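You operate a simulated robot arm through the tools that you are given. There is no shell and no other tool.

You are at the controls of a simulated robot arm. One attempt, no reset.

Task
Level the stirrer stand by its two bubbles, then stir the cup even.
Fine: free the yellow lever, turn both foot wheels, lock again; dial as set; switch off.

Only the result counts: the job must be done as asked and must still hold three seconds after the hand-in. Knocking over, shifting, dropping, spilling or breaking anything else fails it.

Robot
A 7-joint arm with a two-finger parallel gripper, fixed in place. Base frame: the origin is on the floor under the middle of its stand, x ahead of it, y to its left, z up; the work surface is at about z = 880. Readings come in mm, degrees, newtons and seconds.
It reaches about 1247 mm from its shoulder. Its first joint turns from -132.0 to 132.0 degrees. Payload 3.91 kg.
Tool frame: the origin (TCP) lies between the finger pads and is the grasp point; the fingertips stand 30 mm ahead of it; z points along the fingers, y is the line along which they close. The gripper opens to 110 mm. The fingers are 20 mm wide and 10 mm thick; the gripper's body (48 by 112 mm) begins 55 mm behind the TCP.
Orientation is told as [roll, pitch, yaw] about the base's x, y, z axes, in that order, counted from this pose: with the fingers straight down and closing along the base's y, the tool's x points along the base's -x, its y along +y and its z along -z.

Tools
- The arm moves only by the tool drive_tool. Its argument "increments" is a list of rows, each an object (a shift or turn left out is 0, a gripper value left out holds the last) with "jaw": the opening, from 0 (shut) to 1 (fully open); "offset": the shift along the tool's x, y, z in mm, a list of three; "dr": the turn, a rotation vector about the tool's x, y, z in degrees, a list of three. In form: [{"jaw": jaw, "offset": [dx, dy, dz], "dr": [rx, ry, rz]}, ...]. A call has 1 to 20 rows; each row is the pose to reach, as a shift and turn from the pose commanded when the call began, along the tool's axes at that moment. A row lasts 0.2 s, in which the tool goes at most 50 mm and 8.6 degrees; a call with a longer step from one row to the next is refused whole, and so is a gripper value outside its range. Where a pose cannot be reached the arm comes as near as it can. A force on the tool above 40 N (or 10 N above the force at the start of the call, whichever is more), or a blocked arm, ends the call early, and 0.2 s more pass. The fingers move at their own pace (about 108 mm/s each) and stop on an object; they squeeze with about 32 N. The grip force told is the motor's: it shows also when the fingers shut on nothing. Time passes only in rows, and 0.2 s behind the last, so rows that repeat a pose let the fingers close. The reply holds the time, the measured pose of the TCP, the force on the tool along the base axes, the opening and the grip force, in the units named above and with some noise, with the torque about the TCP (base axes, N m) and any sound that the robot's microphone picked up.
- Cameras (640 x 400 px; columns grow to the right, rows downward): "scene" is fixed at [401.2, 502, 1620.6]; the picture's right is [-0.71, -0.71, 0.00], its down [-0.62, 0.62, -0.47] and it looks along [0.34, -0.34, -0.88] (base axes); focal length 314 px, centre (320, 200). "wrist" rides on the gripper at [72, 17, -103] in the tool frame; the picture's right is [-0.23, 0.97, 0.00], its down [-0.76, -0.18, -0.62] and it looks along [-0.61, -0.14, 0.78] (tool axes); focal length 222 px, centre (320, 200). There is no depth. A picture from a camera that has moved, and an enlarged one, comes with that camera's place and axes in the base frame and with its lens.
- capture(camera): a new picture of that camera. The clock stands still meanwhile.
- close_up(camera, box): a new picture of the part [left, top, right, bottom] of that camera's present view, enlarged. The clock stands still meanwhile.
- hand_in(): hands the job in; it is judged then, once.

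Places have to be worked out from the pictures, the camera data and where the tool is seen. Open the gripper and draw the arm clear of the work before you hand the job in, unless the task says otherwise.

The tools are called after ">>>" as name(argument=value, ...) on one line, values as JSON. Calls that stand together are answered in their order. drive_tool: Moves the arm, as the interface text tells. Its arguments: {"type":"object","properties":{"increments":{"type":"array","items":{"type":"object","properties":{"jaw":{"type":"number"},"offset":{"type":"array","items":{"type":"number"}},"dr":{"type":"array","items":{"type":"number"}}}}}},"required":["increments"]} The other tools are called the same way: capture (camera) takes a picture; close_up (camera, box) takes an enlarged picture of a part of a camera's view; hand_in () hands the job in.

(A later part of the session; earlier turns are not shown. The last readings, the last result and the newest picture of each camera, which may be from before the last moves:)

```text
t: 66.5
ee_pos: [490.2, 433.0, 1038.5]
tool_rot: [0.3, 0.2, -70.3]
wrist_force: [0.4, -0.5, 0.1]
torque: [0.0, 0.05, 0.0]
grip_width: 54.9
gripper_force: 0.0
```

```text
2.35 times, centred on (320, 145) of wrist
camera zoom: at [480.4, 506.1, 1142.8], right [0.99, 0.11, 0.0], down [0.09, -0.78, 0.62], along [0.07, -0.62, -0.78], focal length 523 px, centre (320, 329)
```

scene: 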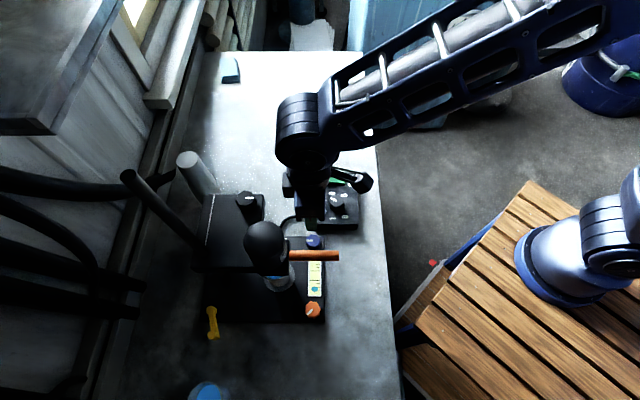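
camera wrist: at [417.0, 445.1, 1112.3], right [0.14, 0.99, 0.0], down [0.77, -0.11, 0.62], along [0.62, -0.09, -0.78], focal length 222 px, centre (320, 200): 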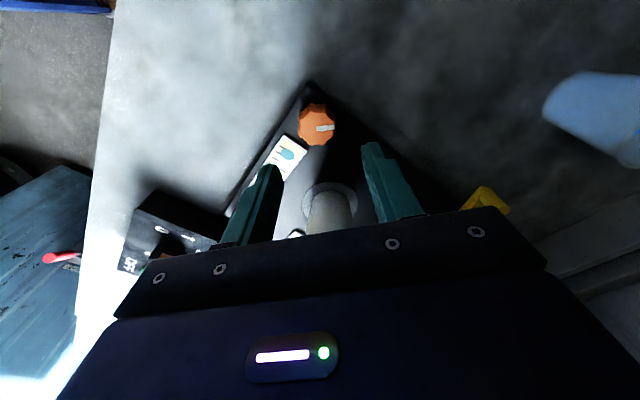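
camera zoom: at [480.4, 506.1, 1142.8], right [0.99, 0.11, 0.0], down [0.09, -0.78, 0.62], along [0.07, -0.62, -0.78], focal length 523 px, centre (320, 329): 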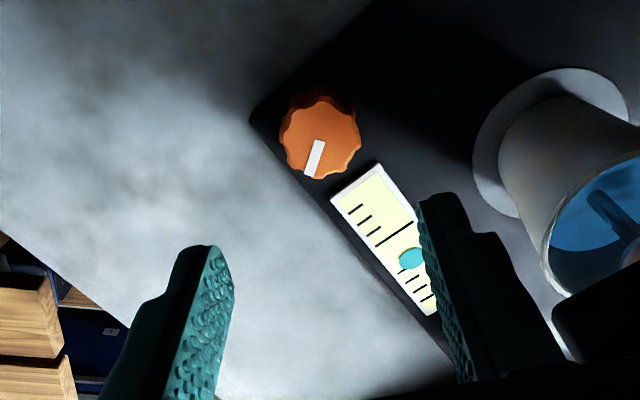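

Wheel centre reads about (489,431.5). I shift slightly, descend to z≈930 and grip.

>>> drive_tool(increments=[{"jaw": 0.45, "offset": [-0.6, -1.2, 40]}, {"offset": [-0.6, -1.2, 75]}, {"offset": [-0.6, -1.2, 98]}, {"offset": [-0.6, -1.2, 109]}, {"offset": [-0.6, -1.2, 109]}, {"jaw": 0, "offset": [-0.6, -1.2, 109]}, {"jaw": 0, "offset": [-0.6, -1.2, 109]}, {"jaw": 0, "offset": [-0.6, -1.2, 109]}])

>>> close_up(camera="wrist", box=[230, 60, 410, 230])

```text
t: 68.3
ee_pos: [489.9, 432.0, 932.2]
tool_rot: [0.2, 0.1, -70.2]
wrist_force: [1.9, -0.3, -6.2]
torque: [0.08, 0.5, -0.01]
grip_width: 33.6
gripper_force: 45.3
```

```text
2.35 times, centred on (320, 145) of wrist
camera zoom: at [480.8, 505.5, 1034.2], right [0.99, 0.12, 0.0], down [0.09, -0.78, 0.62], along [0.07, -0.62, -0.78], focal length 523 px, centre (320, 329)
```

zoom: 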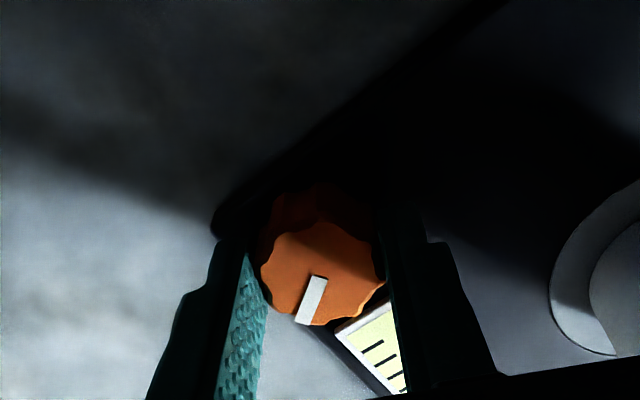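

Gripped cleanly. I turn counter-clockwise 24° and check the loads.

>>> drive_tool(increments=[{"jaw": 0, "dr": [0, 0, -6]}, {"dr": [0, 0, -12]}, {"dr": [0, 0, -18]}, {"dr": [0, 0, -24]}, {"dr": [0, 0, -24]}])

```text
t: 68.7
ee_pos: [490.8, 428.8, 930.5]
tool_rot: [0.5, 0.2, -65.4]
wrist_force: [-20.3, -20.4, -1.8]
torque: [6.75, -11.67, -2.9]
grip_width: 34.6
gripper_force: 45.1
stopped in row 2: the force on the tool passed its limit at 48 N (the readings are from after the stop); the commanded pose is now the measured one
```

The call stopped with large torques, which hints at a contact other than the wheel. I look at both cameras before moving on.

>>> capture(camera="scene")

>>> capture(camera="wrist")

>>> close_up(camera="scene", box=[220, 200, 400, 340])

```text
taken
```

scene: 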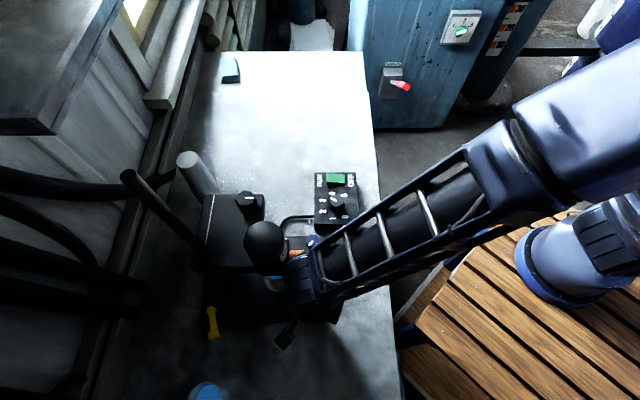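

```text
taken
camera wrist: at [474.7, 501.4, 1034.2], right [0.98, 0.2, 0.01], down [0.15, -0.77, 0.62], along [0.13, -0.61, -0.79], focal length 222 px, centre (320, 200)
```

wrist: 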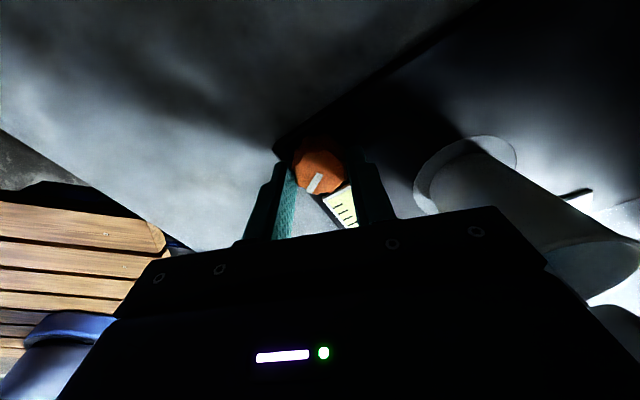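

```text
2.86 times, centred on (310, 270) of scene
camera zoom: at [401.2, 502.0, 1620.6], right [-0.71, -0.71, 0.0], down [-0.62, 0.62, -0.47], along [0.34, -0.34, -0.88], focal length 896 px, centre (349, 0)
```

zoom: 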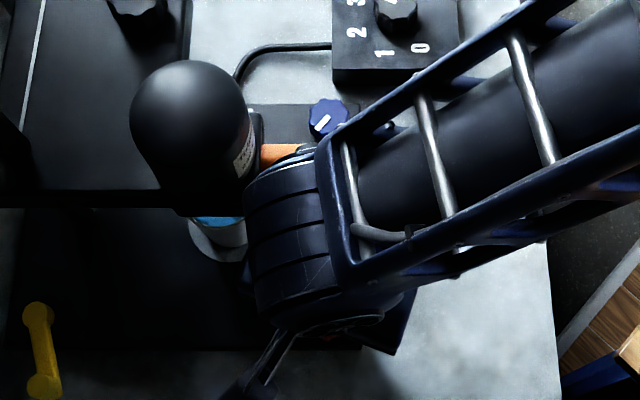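

Nothing obvious is visible; the wrist housing is near the dome and handle. I hold still for one row to read the static load.

>>> drive_tool(increments=[{"jaw": 0}])

>>> close_up(camera="wrist", box=[230, 60, 410, 230])

```text
t: 69.1
ee_pos: [489.8, 429.6, 931.3]
tool_rot: [0.4, 0.0, -65.2]
wrist_force: [-19.0, -23.5, -0.1]
torque: [6.73, -11.88, -3.03]
grip_width: 34.8
gripper_force: 44.8
```

```text
2.35 times, centred on (320, 145) of wrist
camera zoom: at [474.6, 501.4, 1034.1], right [0.98, 0.2, 0.01], down [0.15, -0.77, 0.62], along [0.13, -0.61, -0.78], focal length 523 px, centre (320, 329)
```

zoom: 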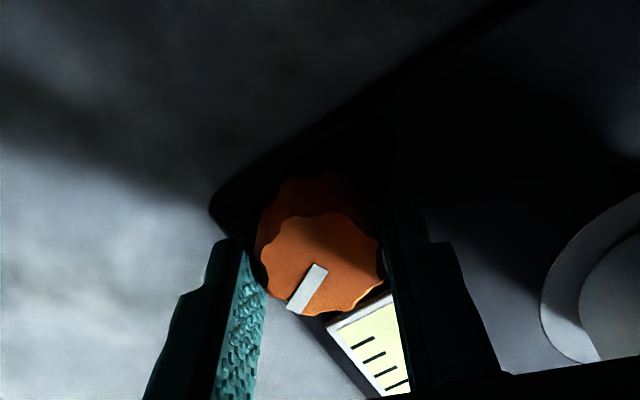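

The static torque fits a contact of the wrist housing against the motor dome near (560,420,1160). I relieve it at once: open the fingers, move ~8 mm away from the dome (tool −y), and then lift straight up.

>>> drive_tool(increments=[{"jaw": 0.55}, {"jaw": 0.55, "offset": [0, -4, 0]}, {"offset": [0, -8, 0]}, {"offset": [0, -8, 0]}])

>>> close_up(camera="wrist", box=[230, 60, 410, 230])

>>> close_up(camera="scene", box=[220, 200, 400, 340])

```text
t: 70.1
ee_pos: [483.8, 427.9, 930.0]
tool_rot: [0.3, 0.1, -65.2]
wrist_force: [0.1, 0.4, 0.4]
torque: [0.02, -0.01, -0.01]
grip_width: 60.5
gripper_force: 0.1
```

```text
2.35 times, centred on (320, 145) of wrist
camera zoom: at [467.6, 499.4, 1033.4], right [0.98, 0.2, 0.01], down [0.16, -0.77, 0.62], along [0.13, -0.61, -0.78], focal length 523 px, centre (320, 329)
```

zoom: 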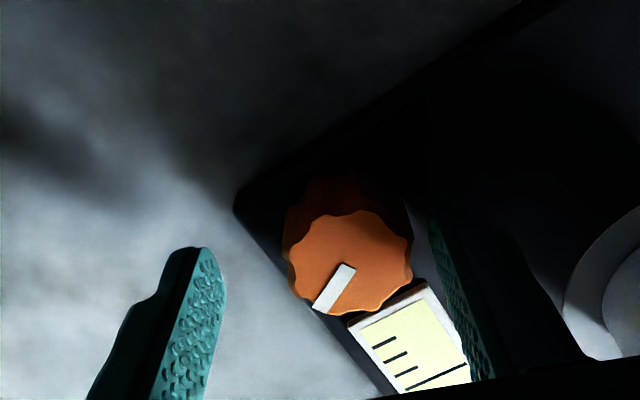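

```text
2.86 times, centred on (310, 270) of scene
camera zoom: at [401.2, 502.0, 1620.6], right [-0.71, -0.71, 0.0], down [-0.62, 0.62, -0.47], along [0.34, -0.34, -0.88], focal length 896 px, centre (349, 0)
```

zoom: 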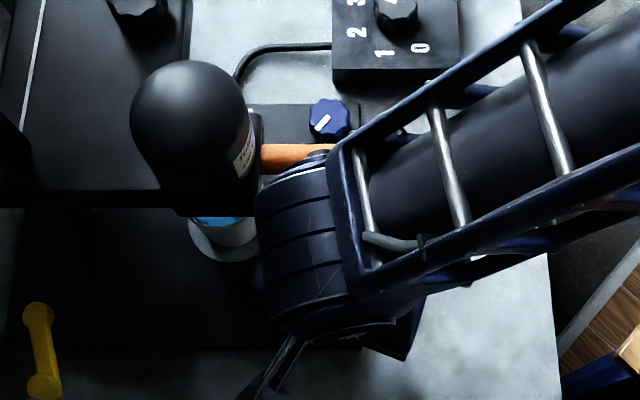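

The contact is gone (forces zero) and the dome looks unmoved. I lift straight up and go to yaw −45° to re-read bubble A before retrying with the wrist leaning away from the dome.

>>> drive_tool(increments=[{"jaw": 0.5, "offset": [0, 0, -25]}, {"offset": [0, 0, -60]}, {"offset": [0, 0, -95], "dr": [0, 0, -6]}, {"offset": [0, 0, -110], "dr": [0, 0, -13]}, {"offset": [0, 0, -110], "dr": [0, 0, -20]}, {"offset": [0, 0, -110], "dr": [0, 0, -20]}])

>>> close_up(camera="wrist", box=[290, 130, 360, 230])

>>> close_up(camera="wrist", box=[270, 80, 400, 230])

>>> capture(camera="scene")

```text
t: 71.5
ee_pos: [482.8, 426.2, 1040.3]
tool_rot: [0.4, 0.0, -45.0]
wrist_force: [0.9, -0.1, 0.0]
torque: [0.0, 0.02, -0.07]
grip_width: 54.9
gripper_force: 0.0
```

```text
4.00 times, centred on (325, 180) of wrist
camera zoom: at [443.1, 489.1, 1143.0], right [0.85, 0.53, 0.01], down [0.41, -0.67, 0.62], along [0.33, -0.53, -0.78], focal length 888 px, centre (300, 280)
```

zoom: 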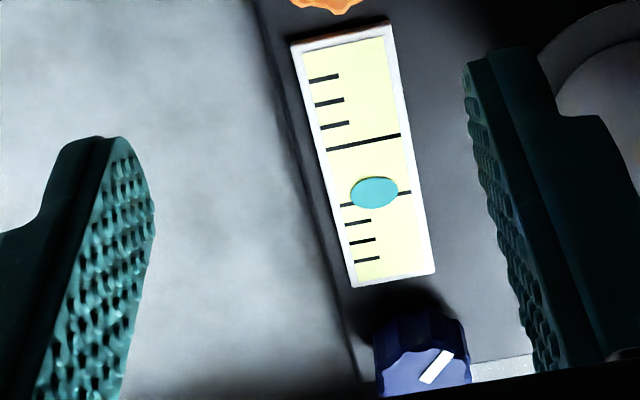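

```text
2.67 times, centred on (335, 155) of wrist
camera zoom: at [443.1, 489.1, 1143.0], right [0.85, 0.53, 0.01], down [0.41, -0.67, 0.62], along [0.33, -0.53, -0.78], focal length 592 px, centre (280, 320)
```

zoom: 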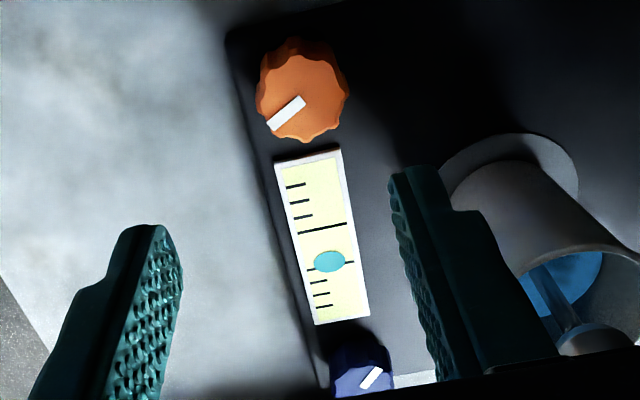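

```text
taken
```

scene: 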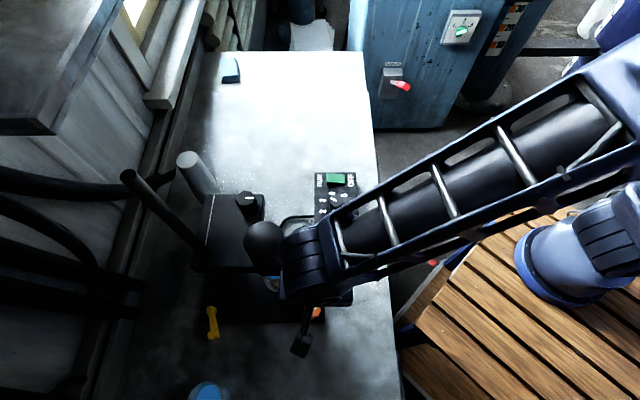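

A reads about +0.37 toward blue, so roughly 48° counter-clockwise on orange remains. I lean the tool 6° about its y axis (wrist away from the dome), centre over the wheel, and descend gradually, watching the torque.

>>> drive_tool(increments=[{"jaw": 0.5, "offset": [-0.3, 4, 0], "dr": [0, -3, 0]}, {"offset": [-0.3, 7.7, 0], "dr": [0, -6, 0]}, {"offset": [-0.3, 7.7, 40], "dr": [0, -6, 0]}, {"offset": [-0.3, 7.7, 75], "dr": [0, -6, 0]}, {"offset": [-0.3, 7.7, 100], "dr": [0, -6, 0]}, {"offset": [-0.3, 7.7, 109], "dr": [0, -6, 0]}, {"offset": [-0.3, 7.7, 109], "dr": [0, -6, 0]}])

>>> close_up(camera="wrist", box=[230, 60, 410, 230])

>>> close_up(camera="scene", box=[220, 200, 400, 340])

```text
t: 73.1
ee_pos: [491.2, 432.5, 932.6]
tool_rot: [0.3, -6.0, -45.2]
wrist_force: [0.5, 0.4, -0.2]
torque: [0.0, 0.01, -0.01]
grip_width: 55.2
gripper_force: 0.1
```

```text
2.35 times, centred on (320, 145) of wrist
camera zoom: at [443.0, 502.9, 1026.7], right [0.85, 0.53, 0.03], down [0.36, -0.62, 0.7], along [0.39, -0.58, -0.71], focal length 523 px, centre (320, 329)
```

zoom: 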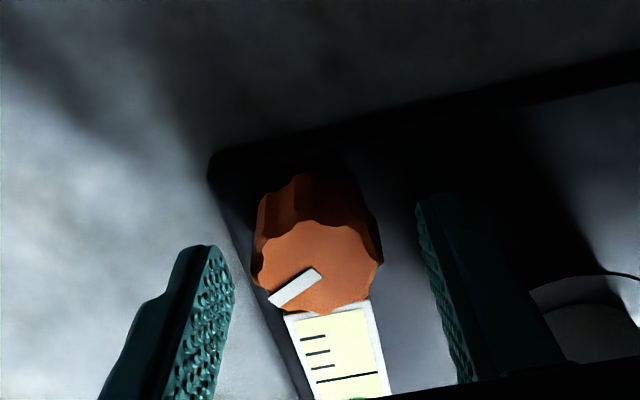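

```text
2.86 times, centred on (310, 270) of scene
camera zoom: at [401.2, 502.0, 1620.6], right [-0.71, -0.71, 0.0], down [-0.62, 0.62, -0.47], along [0.34, -0.34, -0.88], focal length 896 px, centre (349, 0)
```

zoom: 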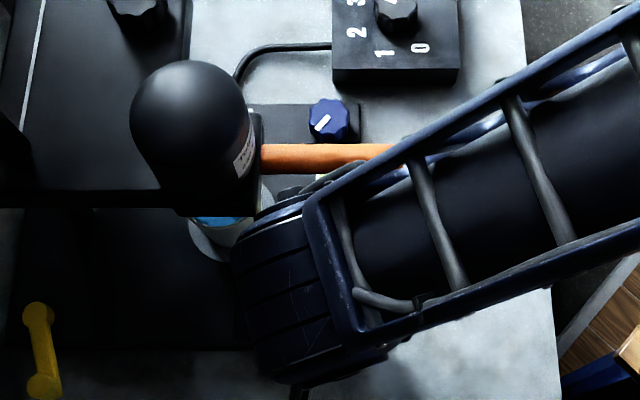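

No contact now and the wheel lies centrally between the fingers. I close on it.

>>> drive_tool(increments=[{"jaw": 0}, {"jaw": 0}, {"jaw": 0}])

>>> close_up(camera="wrist", box=[230, 60, 410, 230])

```text
t: 73.9
ee_pos: [490.3, 432.5, 930.4]
tool_rot: [0.3, -6.0, -45.3]
wrist_force: [-6.2, -7.8, -1.4]
torque: [-0.74, 0.36, 0.01]
grip_width: 33.0
gripper_force: 45.4
```

```text
2.35 times, centred on (320, 145) of wrist
camera zoom: at [442.7, 502.5, 1026.6], right [0.85, 0.53, 0.03], down [0.36, -0.62, 0.7], along [0.39, -0.58, -0.71], focal length 523 px, centre (320, 329)
```

zoom: 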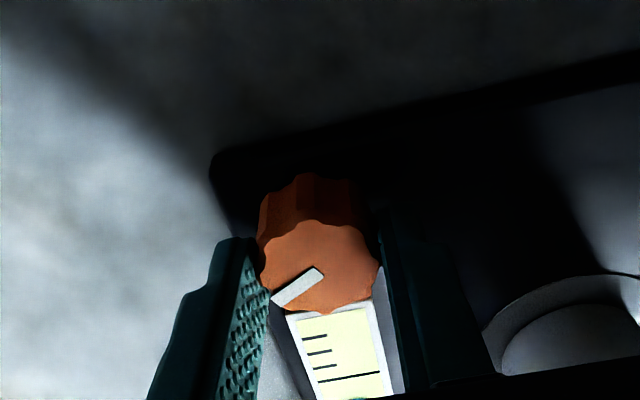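

Gripped. I turn counter-clockwise about the vertical axis, 18° first.

>>> drive_tool(increments=[{"jaw": 0, "offset": [0, -0.4, 0], "dr": [-0.63, 0, -5.97]}, {"offset": [0, -0.4, 0], "dr": [-1.25, 0, -11.93]}, {"offset": [0, -0.4, 0], "dr": [-1.88, 0, -17.9]}, {"offset": [0, -0.4, 0], "dr": [-1.88, 0, -17.9]}])

>>> close_up(camera="wrist", box=[230, 60, 410, 230])

```text
t: 74.9
ee_pos: [490.3, 431.3, 931.5]
tool_rot: [0.4, -6.1, -27.3]
wrist_force: [-0.4, -1.6, 2.7]
torque: [-0.2, 0.35, -0.01]
grip_width: 33.2
gripper_force: 44.7
```

```text
2.35 times, centred on (320, 145) of wrist
camera zoom: at [422.8, 484.3, 1026.5], right [0.65, 0.76, 0.03], down [0.53, -0.48, 0.7], along [0.55, -0.44, -0.71], focal length 523 px, centre (320, 329)
```

zoom: 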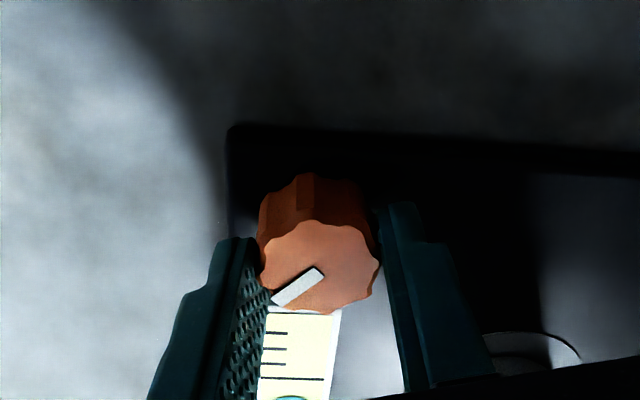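

Smooth with negligible load. I turn the remaining 30°.

>>> drive_tool(increments=[{"jaw": 0, "dr": [-0.63, 0, -5.97]}, {"dr": [-1.25, 0, -11.93]}, {"dr": [-1.88, 0, -17.9]}, {"dr": [-2.51, 0, -23.87]}, {"dr": [-3.14, 0, -29.83]}, {"dr": [-3.14, 0, -29.83]}])

```text
t: 76.3
ee_pos: [490.1, 431.1, 930.7]
tool_rot: [0.3, -6.3, 2.7]
wrist_force: [4.2, 5.4, 12.6]
torque: [-0.12, -0.67, 0.0]
grip_width: 33.0
gripper_force: 44.7
```

Turn complete at low load. I open and lift vertically (tilt-compensated), then remove the lean.

>>> drive_tool(increments=[{"jaw": 0.5}, {"jaw": 0.5}, {"offset": [-2.1, 0, -20]}, {"offset": [-6.3, 0, -60]}, {"offset": [-11.5, 0, -109.4]}, {"offset": [-11.5, 0, -109.4], "dr": [0, 6, 0]}, {"offset": [-11.5, 0, -109.4], "dr": [0, 6, 0]}])

>>> drive_tool(increments=[{"jaw": 0.5, "dr": [0, 0, 8]}, {"dr": [0, 0, 16]}, {"dr": [0, 0, 24]}, {"dr": [0, 0, 32]}, {"dr": [0, 0, 40]}, {"dr": [0, 0, 48]}, {"dr": [0, 0, 48]}])

>>> close_up(camera="wrist", box=[290, 130, 360, 230])

```text
t: 77.9
ee_pos: [487.8, 431.7, 1041.8]
tool_rot: [0.3, -0.2, 2.9]
wrist_force: [-0.3, -0.5, -0.4]
torque: [-0.02, -0.02, -0.02]
grip_width: 54.8
gripper_force: 0.1
```

```text
t: 79.5
ee_pos: [488.9, 430.1, 1039.4]
tool_rot: [0.3, 0.0, -45.3]
wrist_force: [-0.2, 0.0, -0.8]
torque: [0.03, -0.03, -0.01]
grip_width: 55.0
gripper_force: 0.0
```

```text
4.00 times, centred on (325, 180) of wrist
camera zoom: at [448.6, 493.7, 1143.9], right [0.85, 0.52, 0.01], down [0.41, -0.67, 0.62], along [0.33, -0.53, -0.78], focal length 888 px, centre (300, 280)
```

zoom: 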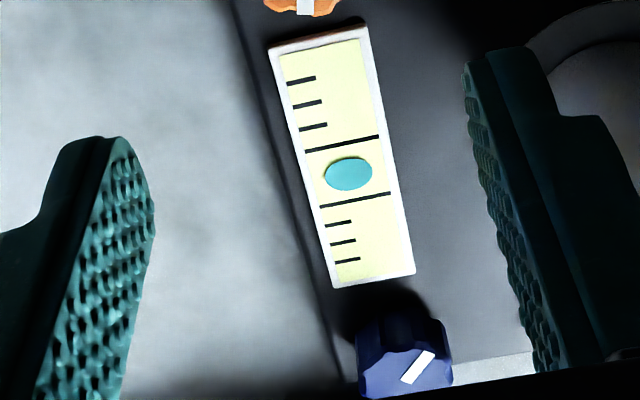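

A is centred (+0.03). Now I go around to the blue-side view to read vial B.

>>> drive_tool(increments=[{"jaw": 0.4, "offset": [1.4, -15, -44], "dr": [0, 0, -8]}, {"offset": [-7.8, -40.1, -84], "dr": [0, 0, -16]}, {"offset": [-33.2, -71.2, -104], "dr": [0, 0, -24]}, {"offset": [-67.9, -97.4, -109], "dr": [0, 0, -32]}, {"offset": [-109.6, -101.9, -109], "dr": [0, 0, -40]}, {"offset": [-147.1, -86.7, -109], "dr": [0, 0, -48]}, {"offset": [-162.6, -57, -104], "dr": [0, 0, -56]}, {"offset": [-162.6, -25.5, -84], "dr": [0, 0, -64]}, {"offset": [-157, 0, -59], "dr": [0, 0, -72]}, {"offset": [-157, 0, -59], "dr": [0, 0, -80]}, {"offset": [-157, 0, -59], "dr": [0, 0, -88]}, {"offset": [-157, 0, -59], "dr": [0, 0, -90]}, {"offset": [-157, 0, -59], "dr": [0, 0, -90]}])

>>> close_up(camera="wrist", box=[310, 135, 355, 200])

>>> close_up(camera="wrist", box=[300, 70, 370, 215])

>>> close_up(camera="scene", box=[280, 220, 340, 330])

```text
t: 82.3
ee_pos: [598.4, 318.6, 1099.9]
tool_rot: [0.0, -0.3, 44.8]
wrist_force: [0.4, 0.4, -0.4]
torque: [-0.01, -0.02, -0.01]
grip_width: 44.2
gripper_force: 0.2
```

```text
6.15 times, centred on (332, 168) of wrist
camera zoom: at [534.6, 279.3, 1201.9], right [-0.53, 0.85, 0.0], down [0.66, 0.41, 0.63], along [0.53, 0.33, -0.78], focal length 1367 px, centre (243, 400)
```

zoom: 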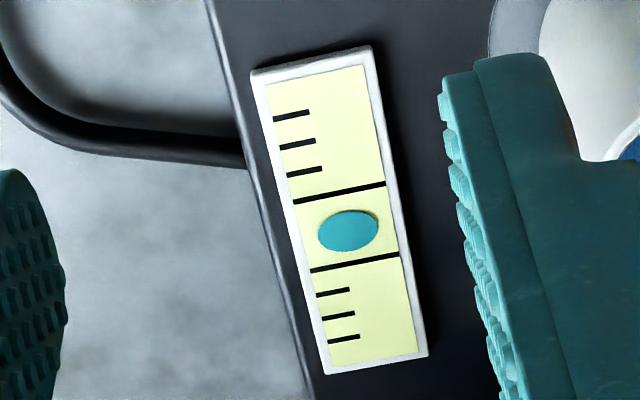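

```text
2.76 times, centred on (335, 142) of wrist
camera zoom: at [534.6, 279.3, 1201.9], right [-0.53, 0.85, 0.0], down [0.66, 0.41, 0.63], along [0.53, 0.33, -0.78], focal length 613 px, centre (279, 359)
```

zoom: 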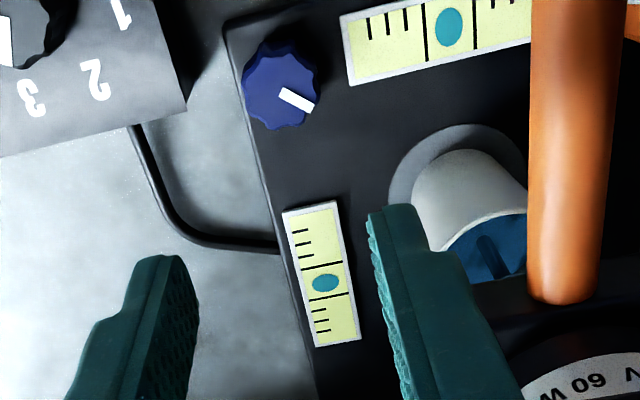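

```text
3.64 times, centred on (310, 275) of scene
camera zoom: at [401.2, 502.0, 1620.6], right [-0.71, -0.71, 0.0], down [-0.62, 0.62, -0.47], along [0.34, -0.34, -0.88], focal length 1140 px, centre (356, -73)
```

zoom: 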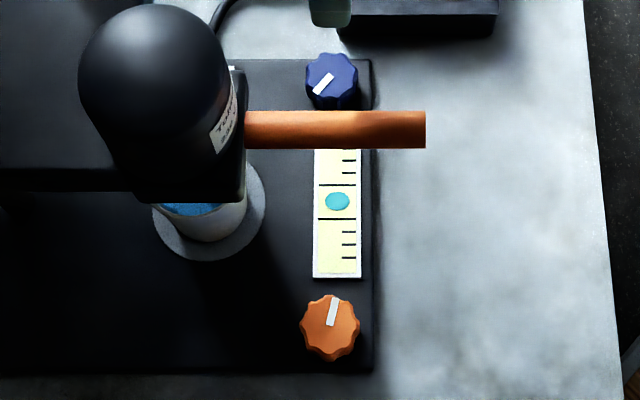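

Both bubbles are centred (A ≈0.00, B ≈+0.04). Next I lock the lever: its knob should be at about (596,611). I fly around the handle and outer side, turning toward yaw −115°.

>>> drive_tool(increments=[{"jaw": 0.4, "offset": [25, -8.3, -26], "dr": [0, 0, 8]}, {"offset": [58.9, -6.9, -49], "dr": [0, 0, 16]}, {"offset": [90.7, 10.8, -51], "dr": [0, 0, 24]}, {"offset": [104.2, 48.3, -51], "dr": [0, 0, 32]}, {"offset": [98.5, 89.3, -51], "dr": [0, 0, 40]}, {"offset": [73.8, 124, -51], "dr": [0, 0, 48]}, {"offset": [41.6, 155.7, -51], "dr": [0, 0, 56]}, {"offset": [11.9, 182.6, -51], "dr": [0, 0, 64]}, {"offset": [-22.1, 205.2, -51], "dr": [0, 0, 72]}, {"offset": [-61, 215.8, -51], "dr": [0, 0, 80]}, {"offset": [-103.4, 222.9, -51], "dr": [0, 0, 88]}, {"offset": [-145.8, 222.9, -40], "dr": [0, 0, 96]}, {"offset": [-181.2, 215.8, -20], "dr": [0, 0, 104]}, {"offset": [-202.4, 210.2, 5], "dr": [0, 0, 112]}, {"offset": [-204.1, 208.7, 40], "dr": [0, 0, 120]}, {"offset": [-204.1, 208.7, 60], "dr": [0, 0, 128]}, {"offset": [-204.1, 208.7, 70], "dr": [0, 0, 136]}, {"offset": [-204.1, 208.7, 70], "dr": [0, 0, 144]}, {"offset": [-204.1, 208.7, 70], "dr": [0, 0, 152]}, {"offset": [-204.1, 208.7, 70], "dr": [0, 0, 160]}])

>>> capture(camera="wrist")

>>> close_up(camera="wrist", box=[240, 60, 440, 230])

```text
t: 86.5
ee_pos: [596.9, 610.9, 1032.0]
tool_rot: [0.0, 0.3, -115.4]
wrist_force: [-0.4, -0.6, 0.4]
torque: [0.01, -0.02, 0.02]
grip_width: 44.0
gripper_force: 0.0
```

```text
taken
camera wrist: at [642.5, 669.5, 1134.9], right [0.78, -0.62, 0.0], down [-0.49, -0.61, 0.62], along [-0.38, -0.48, -0.79], focal length 222 px, centre (320, 200)
```

wrist: 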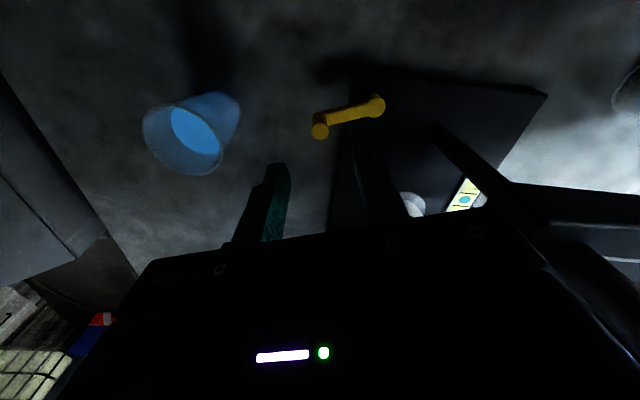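

```text
2.35 times, centred on (340, 145) of wrist
camera zoom: at [642.5, 669.5, 1134.9], right [0.78, -0.62, 0.0], down [-0.49, -0.61, 0.62], along [-0.38, -0.48, -0.79], focal length 523 px, centre (273, 329)
```

zoom: 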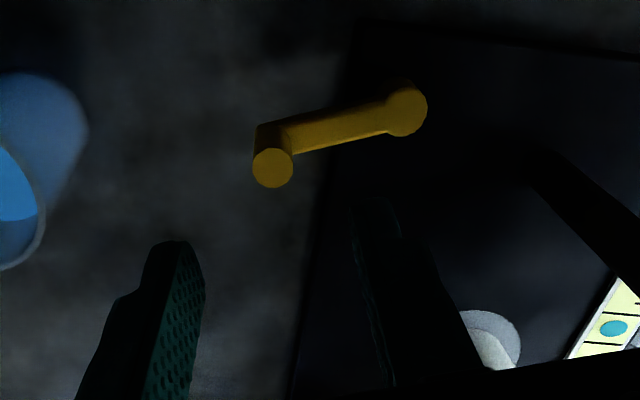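

The knob is at about (595,609.5). I shift ~2 mm, descend to TCP z≈953 and check.

>>> drive_tool(increments=[{"jaw": 0.4, "offset": [-1.6, -1.2, 30]}, {"offset": [-1.6, -1.2, 55]}, {"offset": [-1.6, -1.2, 72]}, {"offset": [-1.6, -1.2, 79]}, {"offset": [-1.6, -1.2, 79]}])

>>> close_up(camera="wrist", box=[240, 60, 440, 230])

```text
t: 87.7
ee_pos: [596.4, 610.5, 951.3]
tool_rot: [0.1, 0.3, -115.2]
wrist_force: [0.0, 0.5, 0.2]
torque: [-0.03, 0.0, -0.01]
grip_width: 44.0
gripper_force: 0.1
```

```text
2.35 times, centred on (340, 145) of wrist
camera zoom: at [641.7, 668.7, 1054.7], right [0.78, -0.62, 0.0], down [-0.49, -0.62, 0.62], along [-0.38, -0.49, -0.79], focal length 523 px, centre (273, 329)
```

zoom: 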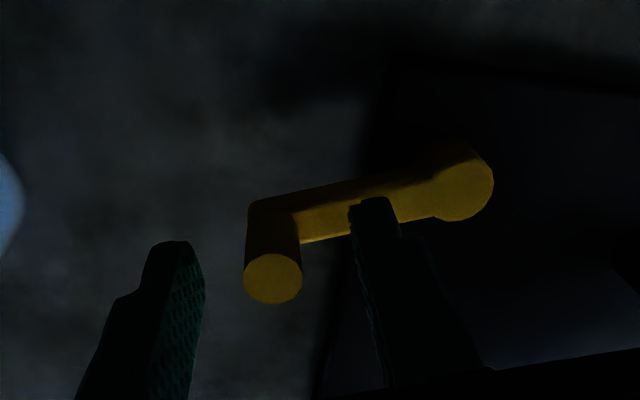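

Alignment is as good as the first time. I close on the knob.

>>> drive_tool(increments=[{"jaw": 0}, {"jaw": 0}, {"jaw": 0}])

```text
t: 88.5
ee_pos: [595.8, 610.0, 950.7]
tool_rot: [0.1, 0.2, -115.2]
wrist_force: [-1.8, -0.3, -0.8]
torque: [0.07, 0.07, -0.06]
grip_width: 15.4
gripper_force: 44.7
```

Gripped with hardly any load. I turn the lever back 20° toward its locked position.

>>> drive_tool(increments=[{"jaw": 0, "offset": [-3.8, 0.13, 0], "dr": [0, 0, -4]}, {"offset": [-7.58, 0.53, 0], "dr": [0, 0, -8]}, {"offset": [-11.33, 1.19, 0], "dr": [0, 0, -12]}, {"offset": [-15.02, 2.11, 0], "dr": [0, 0, -16]}, {"offset": [-18.64, 3.29, 0], "dr": [0, 0, -20]}, {"offset": [-18.64, 3.29, 0], "dr": [0, 0, -20]}])

```text
t: 89.9
ee_pos: [589.3, 592.9, 951.7]
tool_rot: [0.1, 0.1, -95.3]
wrist_force: [5.1, -1.1, -28.3]
torque: [0.22, -0.09, -0.01]
grip_width: 15.1
gripper_force: 45.1
```

The knob pulls the tool down (−28 N), so I lower about 1.2 mm and turn another 20°.

>>> drive_tool(increments=[{"jaw": 0, "offset": [0, 0, 0.7]}, {"offset": [0, 0, 1.2]}, {"offset": [-3.8, 0.13, 1.2], "dr": [0, 0, -4]}, {"offset": [-7.58, 0.53, 1.2], "dr": [0, 0, -8]}, {"offset": [-11.33, 1.19, 1.2], "dr": [0, 0, -12]}, {"offset": [-15.02, 2.11, 1.2], "dr": [0, 0, -16]}, {"offset": [-18.64, 3.29, 1.2], "dr": [0, 0, -20]}, {"offset": [-18.64, 3.29, 1.2], "dr": [0, 0, -20]}])

```text
t: 91.7
ee_pos: [592.2, 574.2, 951.3]
tool_rot: [0.3, 0.4, -75.3]
wrist_force: [4.1, 0.9, -4.9]
torque: [0.04, 0.08, 0.03]
grip_width: 15.4
gripper_force: 45.0
```

Loads are low. I turn 20° more.

>>> drive_tool(increments=[{"jaw": 0, "offset": [-3.8, 0.13, 0], "dr": [0, 0, -4]}, {"offset": [-7.58, 0.53, 0], "dr": [0, 0, -8]}, {"offset": [-11.33, 1.19, 0], "dr": [0, 0, -12]}, {"offset": [-15.02, 2.11, 0], "dr": [0, 0, -16]}, {"offset": [-18.64, 3.29, 0], "dr": [0, 0, -20]}, {"offset": [-18.64, 3.29, 0], "dr": [0, 0, -20]}])

```text
t: 93.1
ee_pos: [599.9, 555.5, 951.9]
tool_rot: [0.3, 0.0, -55.2]
wrist_force: [3.2, 3.3, 4.9]
torque: [-0.19, 0.01, 0.0]
grip_width: 14.9
gripper_force: 45.6
```

About 12° remain to the original position. I turn 10° and watch for the locking stop.

>>> drive_tool(increments=[{"jaw": 0, "offset": [-2.85, 0.08, 0], "dr": [0, 0, -3]}, {"offset": [-5.7, 0.3, 0], "dr": [0, 0, -6]}, {"offset": [-9.46, 0.83, 0], "dr": [0, 0, -10]}, {"offset": [-9.46, 0.83, 0], "dr": [0, 0, -10]}])

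>>> close_up(camera="wrist", box=[240, 60, 440, 230])

```text
t: 94.1
ee_pos: [607.5, 549.5, 953.1]
tool_rot: [0.4, 0.0, -45.3]
wrist_force: [0.2, -0.1, 17.5]
torque: [-0.22, 0.11, 0.07]
grip_width: 15.3
gripper_force: 45.0
```

```text
2.35 times, centred on (340, 145) of wrist
camera zoom: at [566.1, 611.8, 1054.7], right [0.85, 0.53, 0.01], down [0.41, -0.67, 0.62], along [0.33, -0.53, -0.78], focal length 523 px, centre (273, 329)
```

zoom: 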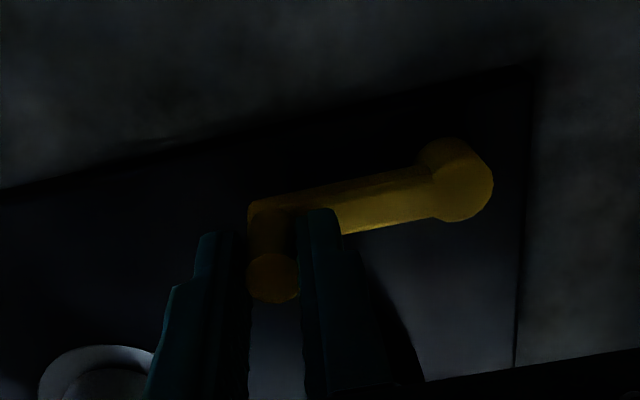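

No stop yet; the lever is about 2° short of its original angle. I raise 0.6 mm and creep on 3°.

>>> drive_tool(increments=[{"jaw": 0, "offset": [0, 0, -0.6]}, {"offset": [-1.43, 0.02, -0.6], "dr": [0, 0, -1.5]}, {"offset": [-2.85, 0.08, -0.6], "dr": [0, 0, -3]}, {"offset": [-2.85, 0.08, -0.6], "dr": [0, 0, -3]}])

```text
t: 95.1
ee_pos: [607.0, 548.2, 951.7]
tool_rot: [0.3, -0.1, -42.0]
wrist_force: [-9.4, 10.2, 16.2]
torque: [0.28, 0.56, 0.07]
grip_width: 15.4
gripper_force: 45.4
```

A counter-force of ~14 N at (607,548), the original spot, shows the locked stop. I press 1° further to seat it and then read.

>>> drive_tool(increments=[{"jaw": 0, "offset": [-0.5, 0, 0], "dr": [0, 0, -0.5]}, {"offset": [-1.0, 0, 0], "dr": [0, 0, -1]}, {"offset": [-1.0, 0, 0], "dr": [0, 0, -1]}])

>>> close_up(camera="wrist", box=[240, 60, 440, 230])

```text
t: 95.9
ee_pos: [607.7, 548.5, 952.0]
tool_rot: [0.3, 0.0, -41.1]
wrist_force: [-28.2, 17.3, 16.1]
torque: [0.32, 0.86, -0.01]
grip_width: 14.9
gripper_force: 44.4
```

```text
2.35 times, centred on (340, 145) of wrist
camera zoom: at [563.2, 607.7, 1054.5], right [0.81, 0.58, 0.01], down [0.45, -0.64, 0.62], along [0.37, -0.5, -0.78], focal length 523 px, centre (273, 329)
```

zoom: 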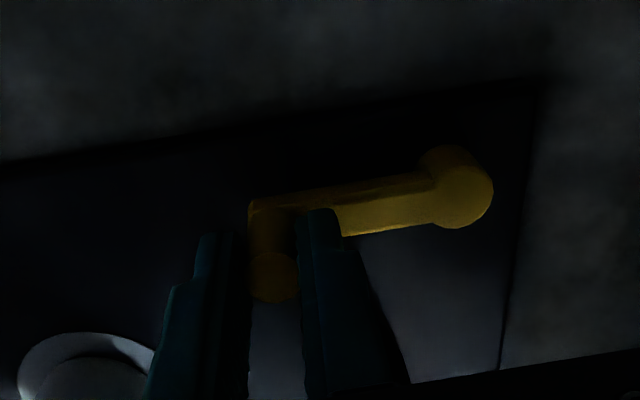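

The stop is firm (32 N). I relieve the load by 1 mm (lever stays at its stop), open and lift off.

>>> drive_tool(increments=[{"jaw": 0, "offset": [0.9, 0, -0.5], "dr": [0, 0, 0.9]}, {"jaw": 0.25, "offset": [0.9, 0, -0.5], "dr": [0, 0, 0.9]}, {"jaw": 0.4, "offset": [0.9, 0, -0.5], "dr": [0, 0, 0.9]}, {"jaw": 0.4, "offset": [0.9, 0, -15], "dr": [0, 0, 0.9]}, {"offset": [0.9, 0, -50], "dr": [0, 0, 0.9]}, {"offset": [0.9, 0, -95], "dr": [0, 0, 0.9]}, {"offset": [0.9, 0, -95], "dr": [0, 0, 0.9]}])

>>> capture(camera="wrist")

>>> close_up(camera="wrist", box=[200, 80, 420, 240])

```text
t: 97.5
ee_pos: [607.9, 544.6, 1046.2]
tool_rot: [0.3, 0.0, -42.1]
wrist_force: [0.3, -0.9, -0.5]
torque: [-0.02, 0.0, -0.01]
grip_width: 44.0
gripper_force: 0.2
```

```text
taken
camera wrist: at [565.2, 605.9, 1148.8], right [0.82, 0.57, 0.01], down [0.44, -0.65, 0.62], along [0.36, -0.51, -0.78], focal length 222 px, centre (320, 200)
```

wrist: 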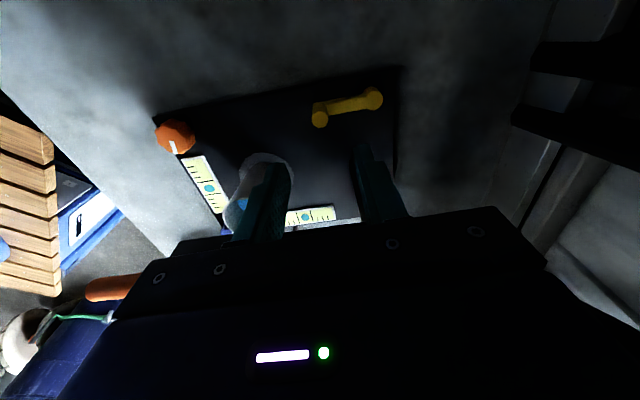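

```text
2.50 times, centred on (310, 160) of wrist
camera zoom: at [565.2, 605.9, 1148.8], right [0.82, 0.57, 0.01], down [0.44, -0.65, 0.62], along [0.36, -0.51, -0.78], focal length 555 px, centre (345, 300)
```

zoom: 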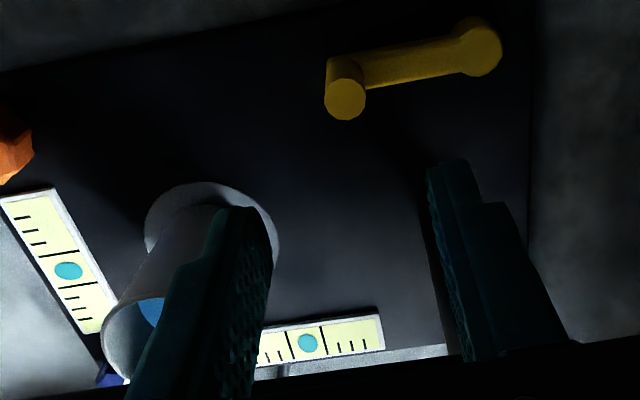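

The lever is back at its locked stop and both bubbles remain centred. Now I fly around to the control box to view the rocker switch, judged near (680,163).

>>> drive_tool(increments=[{"jaw": 0.4, "offset": [19.7, -5, -44]}, {"offset": [45.3, -21.4, -79]}, {"offset": [61.3, -56, -104], "dr": [0, 0, -7]}, {"offset": [63.4, -98.4, -105], "dr": [0, 0, -14]}, {"offset": [51.4, -141.5, -105], "dr": [0, 0, -21]}, {"offset": [31.5, -181.4, -105], "dr": [0, 0, -28]}, {"offset": [5.7, -217.5, -105], "dr": [0, 0, -35]}, {"offset": [-26.8, -247.4, -105], "dr": [0, 0, -42]}, {"offset": [-64.5, -269.9, -105], "dr": [0, 0, -49]}, {"offset": [-107.3, -279.8, -105], "dr": [0, 0, -56]}, {"offset": [-151.9, -277.1, -105], "dr": [0, 0, -63]}, {"offset": [-195.1, -265.1, -105], "dr": [0, 0, -70]}, {"offset": [-236.8, -251.7, -99], "dr": [0, 0, -77]}, {"offset": [-274.9, -241.5, -84], "dr": [0, 0, -84]}, {"offset": [-302.6, -239.4, -64], "dr": [0, 0, -87]}, {"jaw": 0, "offset": [-302.6, -239.4, -64], "dr": [0, 0, -87]}, {"jaw": 0, "offset": [-302.6, -239.4, -64], "dr": [0, 0, -87]}, {"jaw": 0, "offset": [-302.6, -239.4, -64], "dr": [0, 0, -87]}])

>>> capture(camera="wrist")

>>> capture(camera="scene")

```text
t: 101.3
ee_pos: [670.5, 167.2, 1108.4]
tool_rot: [0.0, -0.4, 44.9]
wrist_force: [0.5, -0.5, 0.5]
torque: [0.0, 0.03, 0.01]
grip_width: 0.0
gripper_force: 32.0
```

```text
taken
camera wrist: at [607.5, 127.5, 1211.1], right [-0.53, 0.85, 0.0], down [0.66, 0.41, 0.63], along [0.53, 0.33, -0.78], focal length 222 px, centre (320, 200)
```

wrist: 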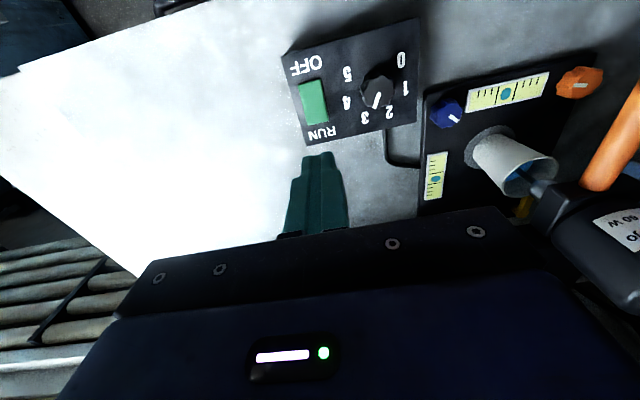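

```text
taken
```

scene: 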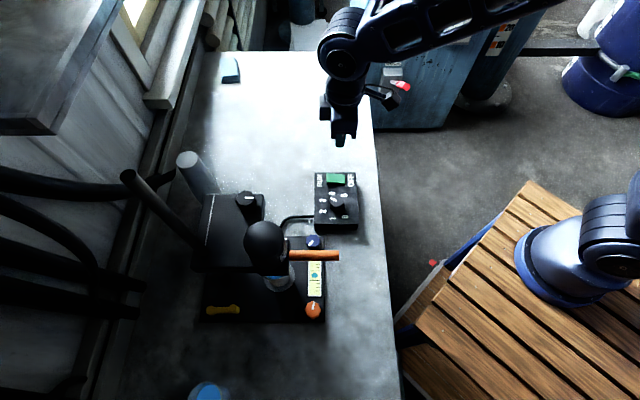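

A great view of the box and cup. I zoom on the rocker, the cup, the vials and the lever.

>>> close_up(camera="wrist", box=[275, 40, 425, 150])

>>> close_up(camera="wrist", box=[290, 65, 340, 135])

>>> close_up(camera="wrist", box=[410, 60, 600, 220])

>>> close_up(camera="scene", box=[300, 160, 370, 240])

>>> close_up(camera="scene", box=[190, 230, 350, 330])

```text
3.64 times, centred on (350, 95) of wrist
camera zoom: at [607.5, 127.5, 1211.1], right [-0.53, 0.85, 0.0], down [0.66, 0.41, 0.63], along [0.53, 0.33, -0.78], focal length 808 px, centre (211, 582)
```

zoom: 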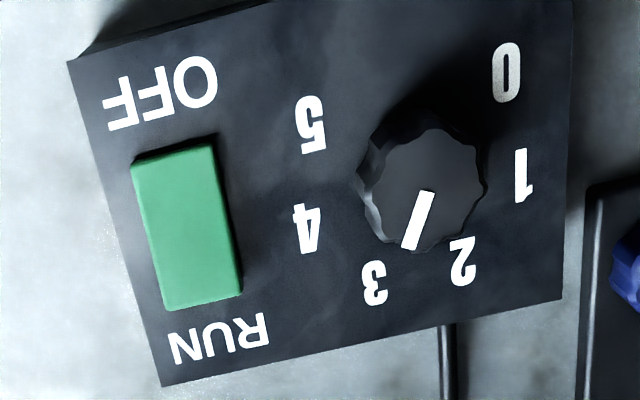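

```text
5.71 times, centred on (315, 100) of wrist
camera zoom: at [607.5, 127.5, 1211.1], right [-0.53, 0.85, 0.0], down [0.66, 0.41, 0.63], along [0.53, 0.33, -0.78], focal length 1269 px, centre (349, 771)
```

zoom: 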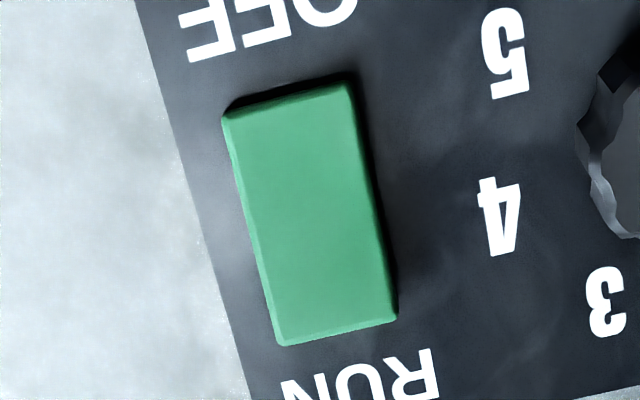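

```text
2.50 times, centred on (505, 140) of wrist
camera zoom: at [607.5, 127.5, 1211.1], right [-0.53, 0.85, 0.0], down [0.66, 0.41, 0.63], along [0.53, 0.33, -0.78], focal length 555 px, centre (-142, 350)
```

zoom: 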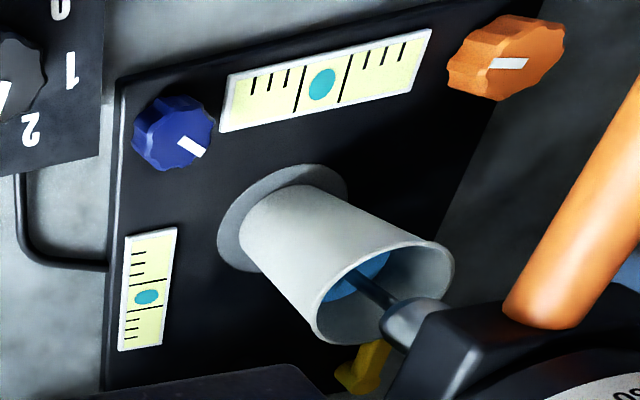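

```text
5.00 times, centred on (335, 200) of scene
camera zoom: at [401.2, 502.0, 1620.6], right [-0.71, -0.71, 0.0], down [-0.62, 0.62, -0.47], along [0.34, -0.34, -0.88], focal length 1568 px, centre (245, 200)
```

zoom: 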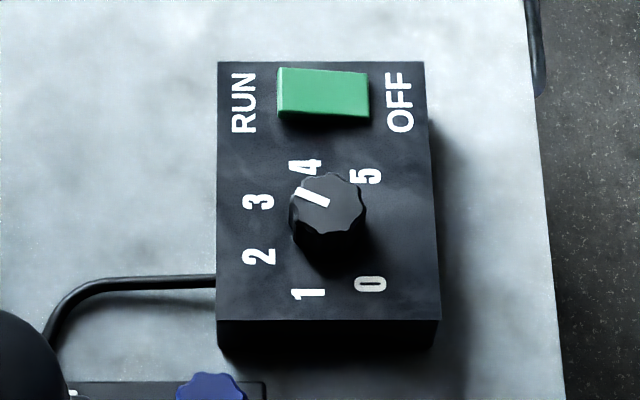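

```text
4.00 times, centred on (270, 280) of scene
camera zoom: at [401.2, 502.0, 1620.6], right [-0.71, -0.71, 0.0], down [-0.62, 0.62, -0.47], along [0.34, -0.34, -0.88], focal length 1254 px, centre (520, -120)
```

zoom: 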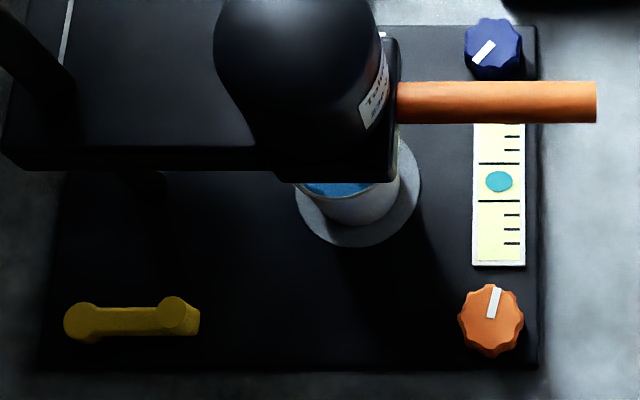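

The dial points at 3 (left as set). The box top is about z≈914 and the rocker centre about (679,162); the RUN end lies toward +e1, near (689.5,172.5). I move above the RUN end with the fingers closed and check.

>>> drive_tool(increments=[{"jaw": 0, "offset": [-9, -4, 40]}, {"offset": [-17.5, -8.5, 80]}, {"offset": [-17.5, -8.5, 115]}, {"offset": [-17.5, -8.5, 130]}, {"offset": [-17.5, -8.5, 130]}])

>>> capture(camera="wrist")

>>> close_up(camera="wrist", box=[230, 80, 430, 230])

>>> close_up(camera="scene", box=[290, 130, 370, 240])

```text
t: 102.5
ee_pos: [692.1, 173.0, 979.7]
tool_rot: [0.1, -0.3, 44.8]
wrist_force: [-0.5, 1.2, -0.1]
torque: [0.0, 0.0, -0.01]
grip_width: 0.1
gripper_force: 31.8
```

```text
taken
camera wrist: at [627.6, 133.1, 1082.0], right [-0.53, 0.85, 0.0], down [0.66, 0.41, 0.63], along [0.53, 0.33, -0.78], focal length 222 px, centre (320, 200)
```

wrist: 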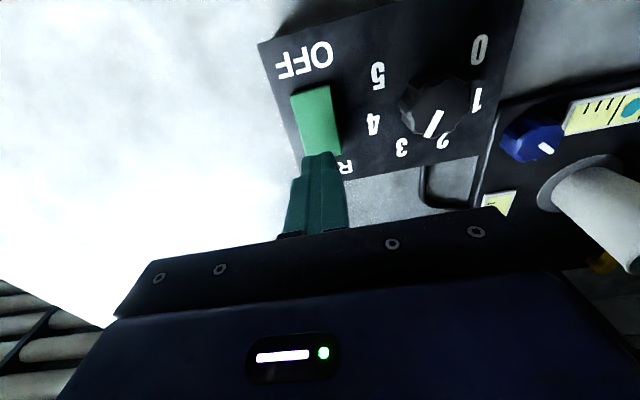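

```text
2.67 times, centred on (330, 155) of wrist
camera zoom: at [627.6, 133.1, 1082.0], right [-0.53, 0.85, 0.0], down [0.66, 0.41, 0.63], along [0.53, 0.33, -0.78], focal length 592 px, centre (293, 320)
```

zoom: 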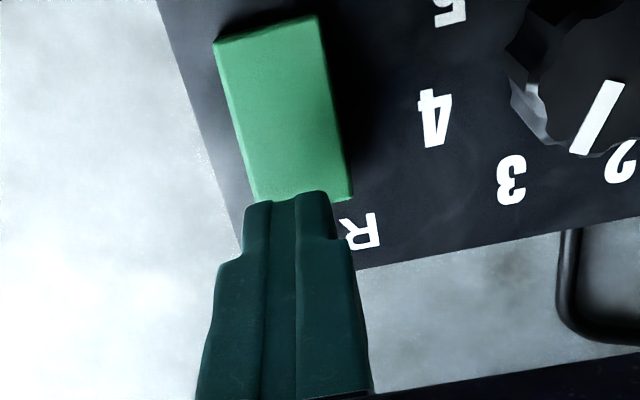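

```text
3.64 times, centred on (330, 185) of scene
camera zoom: at [401.2, 502.0, 1620.6], right [-0.71, -0.71, 0.0], down [-0.62, 0.62, -0.47], along [0.34, -0.34, -0.88], focal length 1140 px, centre (284, 254)
```

zoom: 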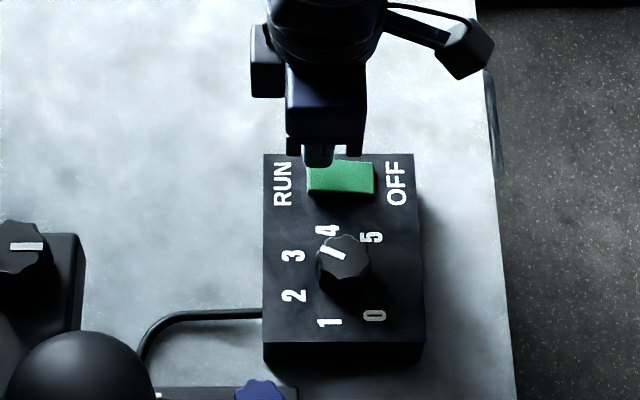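

The tip is placed over the RUN half (rocker centre (679,163), RUN end (696,179)). I descend in small steps until contact.

>>> drive_tool(increments=[{"jaw": 0, "offset": [0, 0, 10]}, {"offset": [0, 0, 18]}, {"offset": [0, 0, 22]}, {"offset": [0, 0, 25]}, {"offset": [0, 0, 25]}])

>>> close_up(camera="wrist", box=[230, 80, 430, 230])

```text
t: 103.5
ee_pos: [691.5, 173.3, 958.9]
tool_rot: [-0.2, -0.5, 44.9]
wrist_force: [-0.8, 0.9, 6.6]
torque: [-0.03, 0.07, -0.04]
grip_width: 0.1
gripper_force: 32.2
stopped in row 4: the force on the tool passed its limit at 48 N (the readings are from after the stop); the commanded pose is now the measured one
```

```text
2.67 times, centred on (330, 155) of wrist
camera zoom: at [627.8, 133.7, 1061.1], right [-0.53, 0.85, 0.0], down [0.66, 0.41, 0.63], along [0.54, 0.33, -0.77], focal length 592 px, centre (293, 320)
```

zoom: 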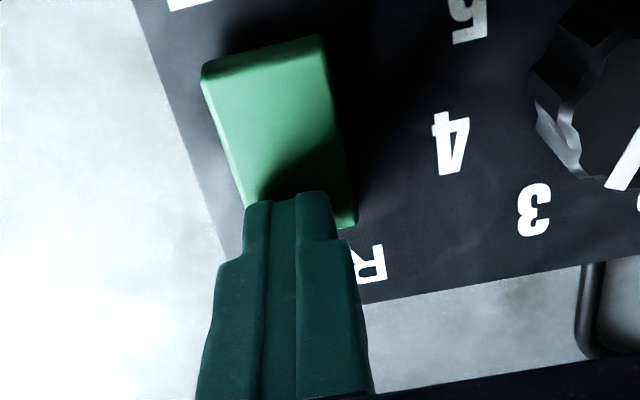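

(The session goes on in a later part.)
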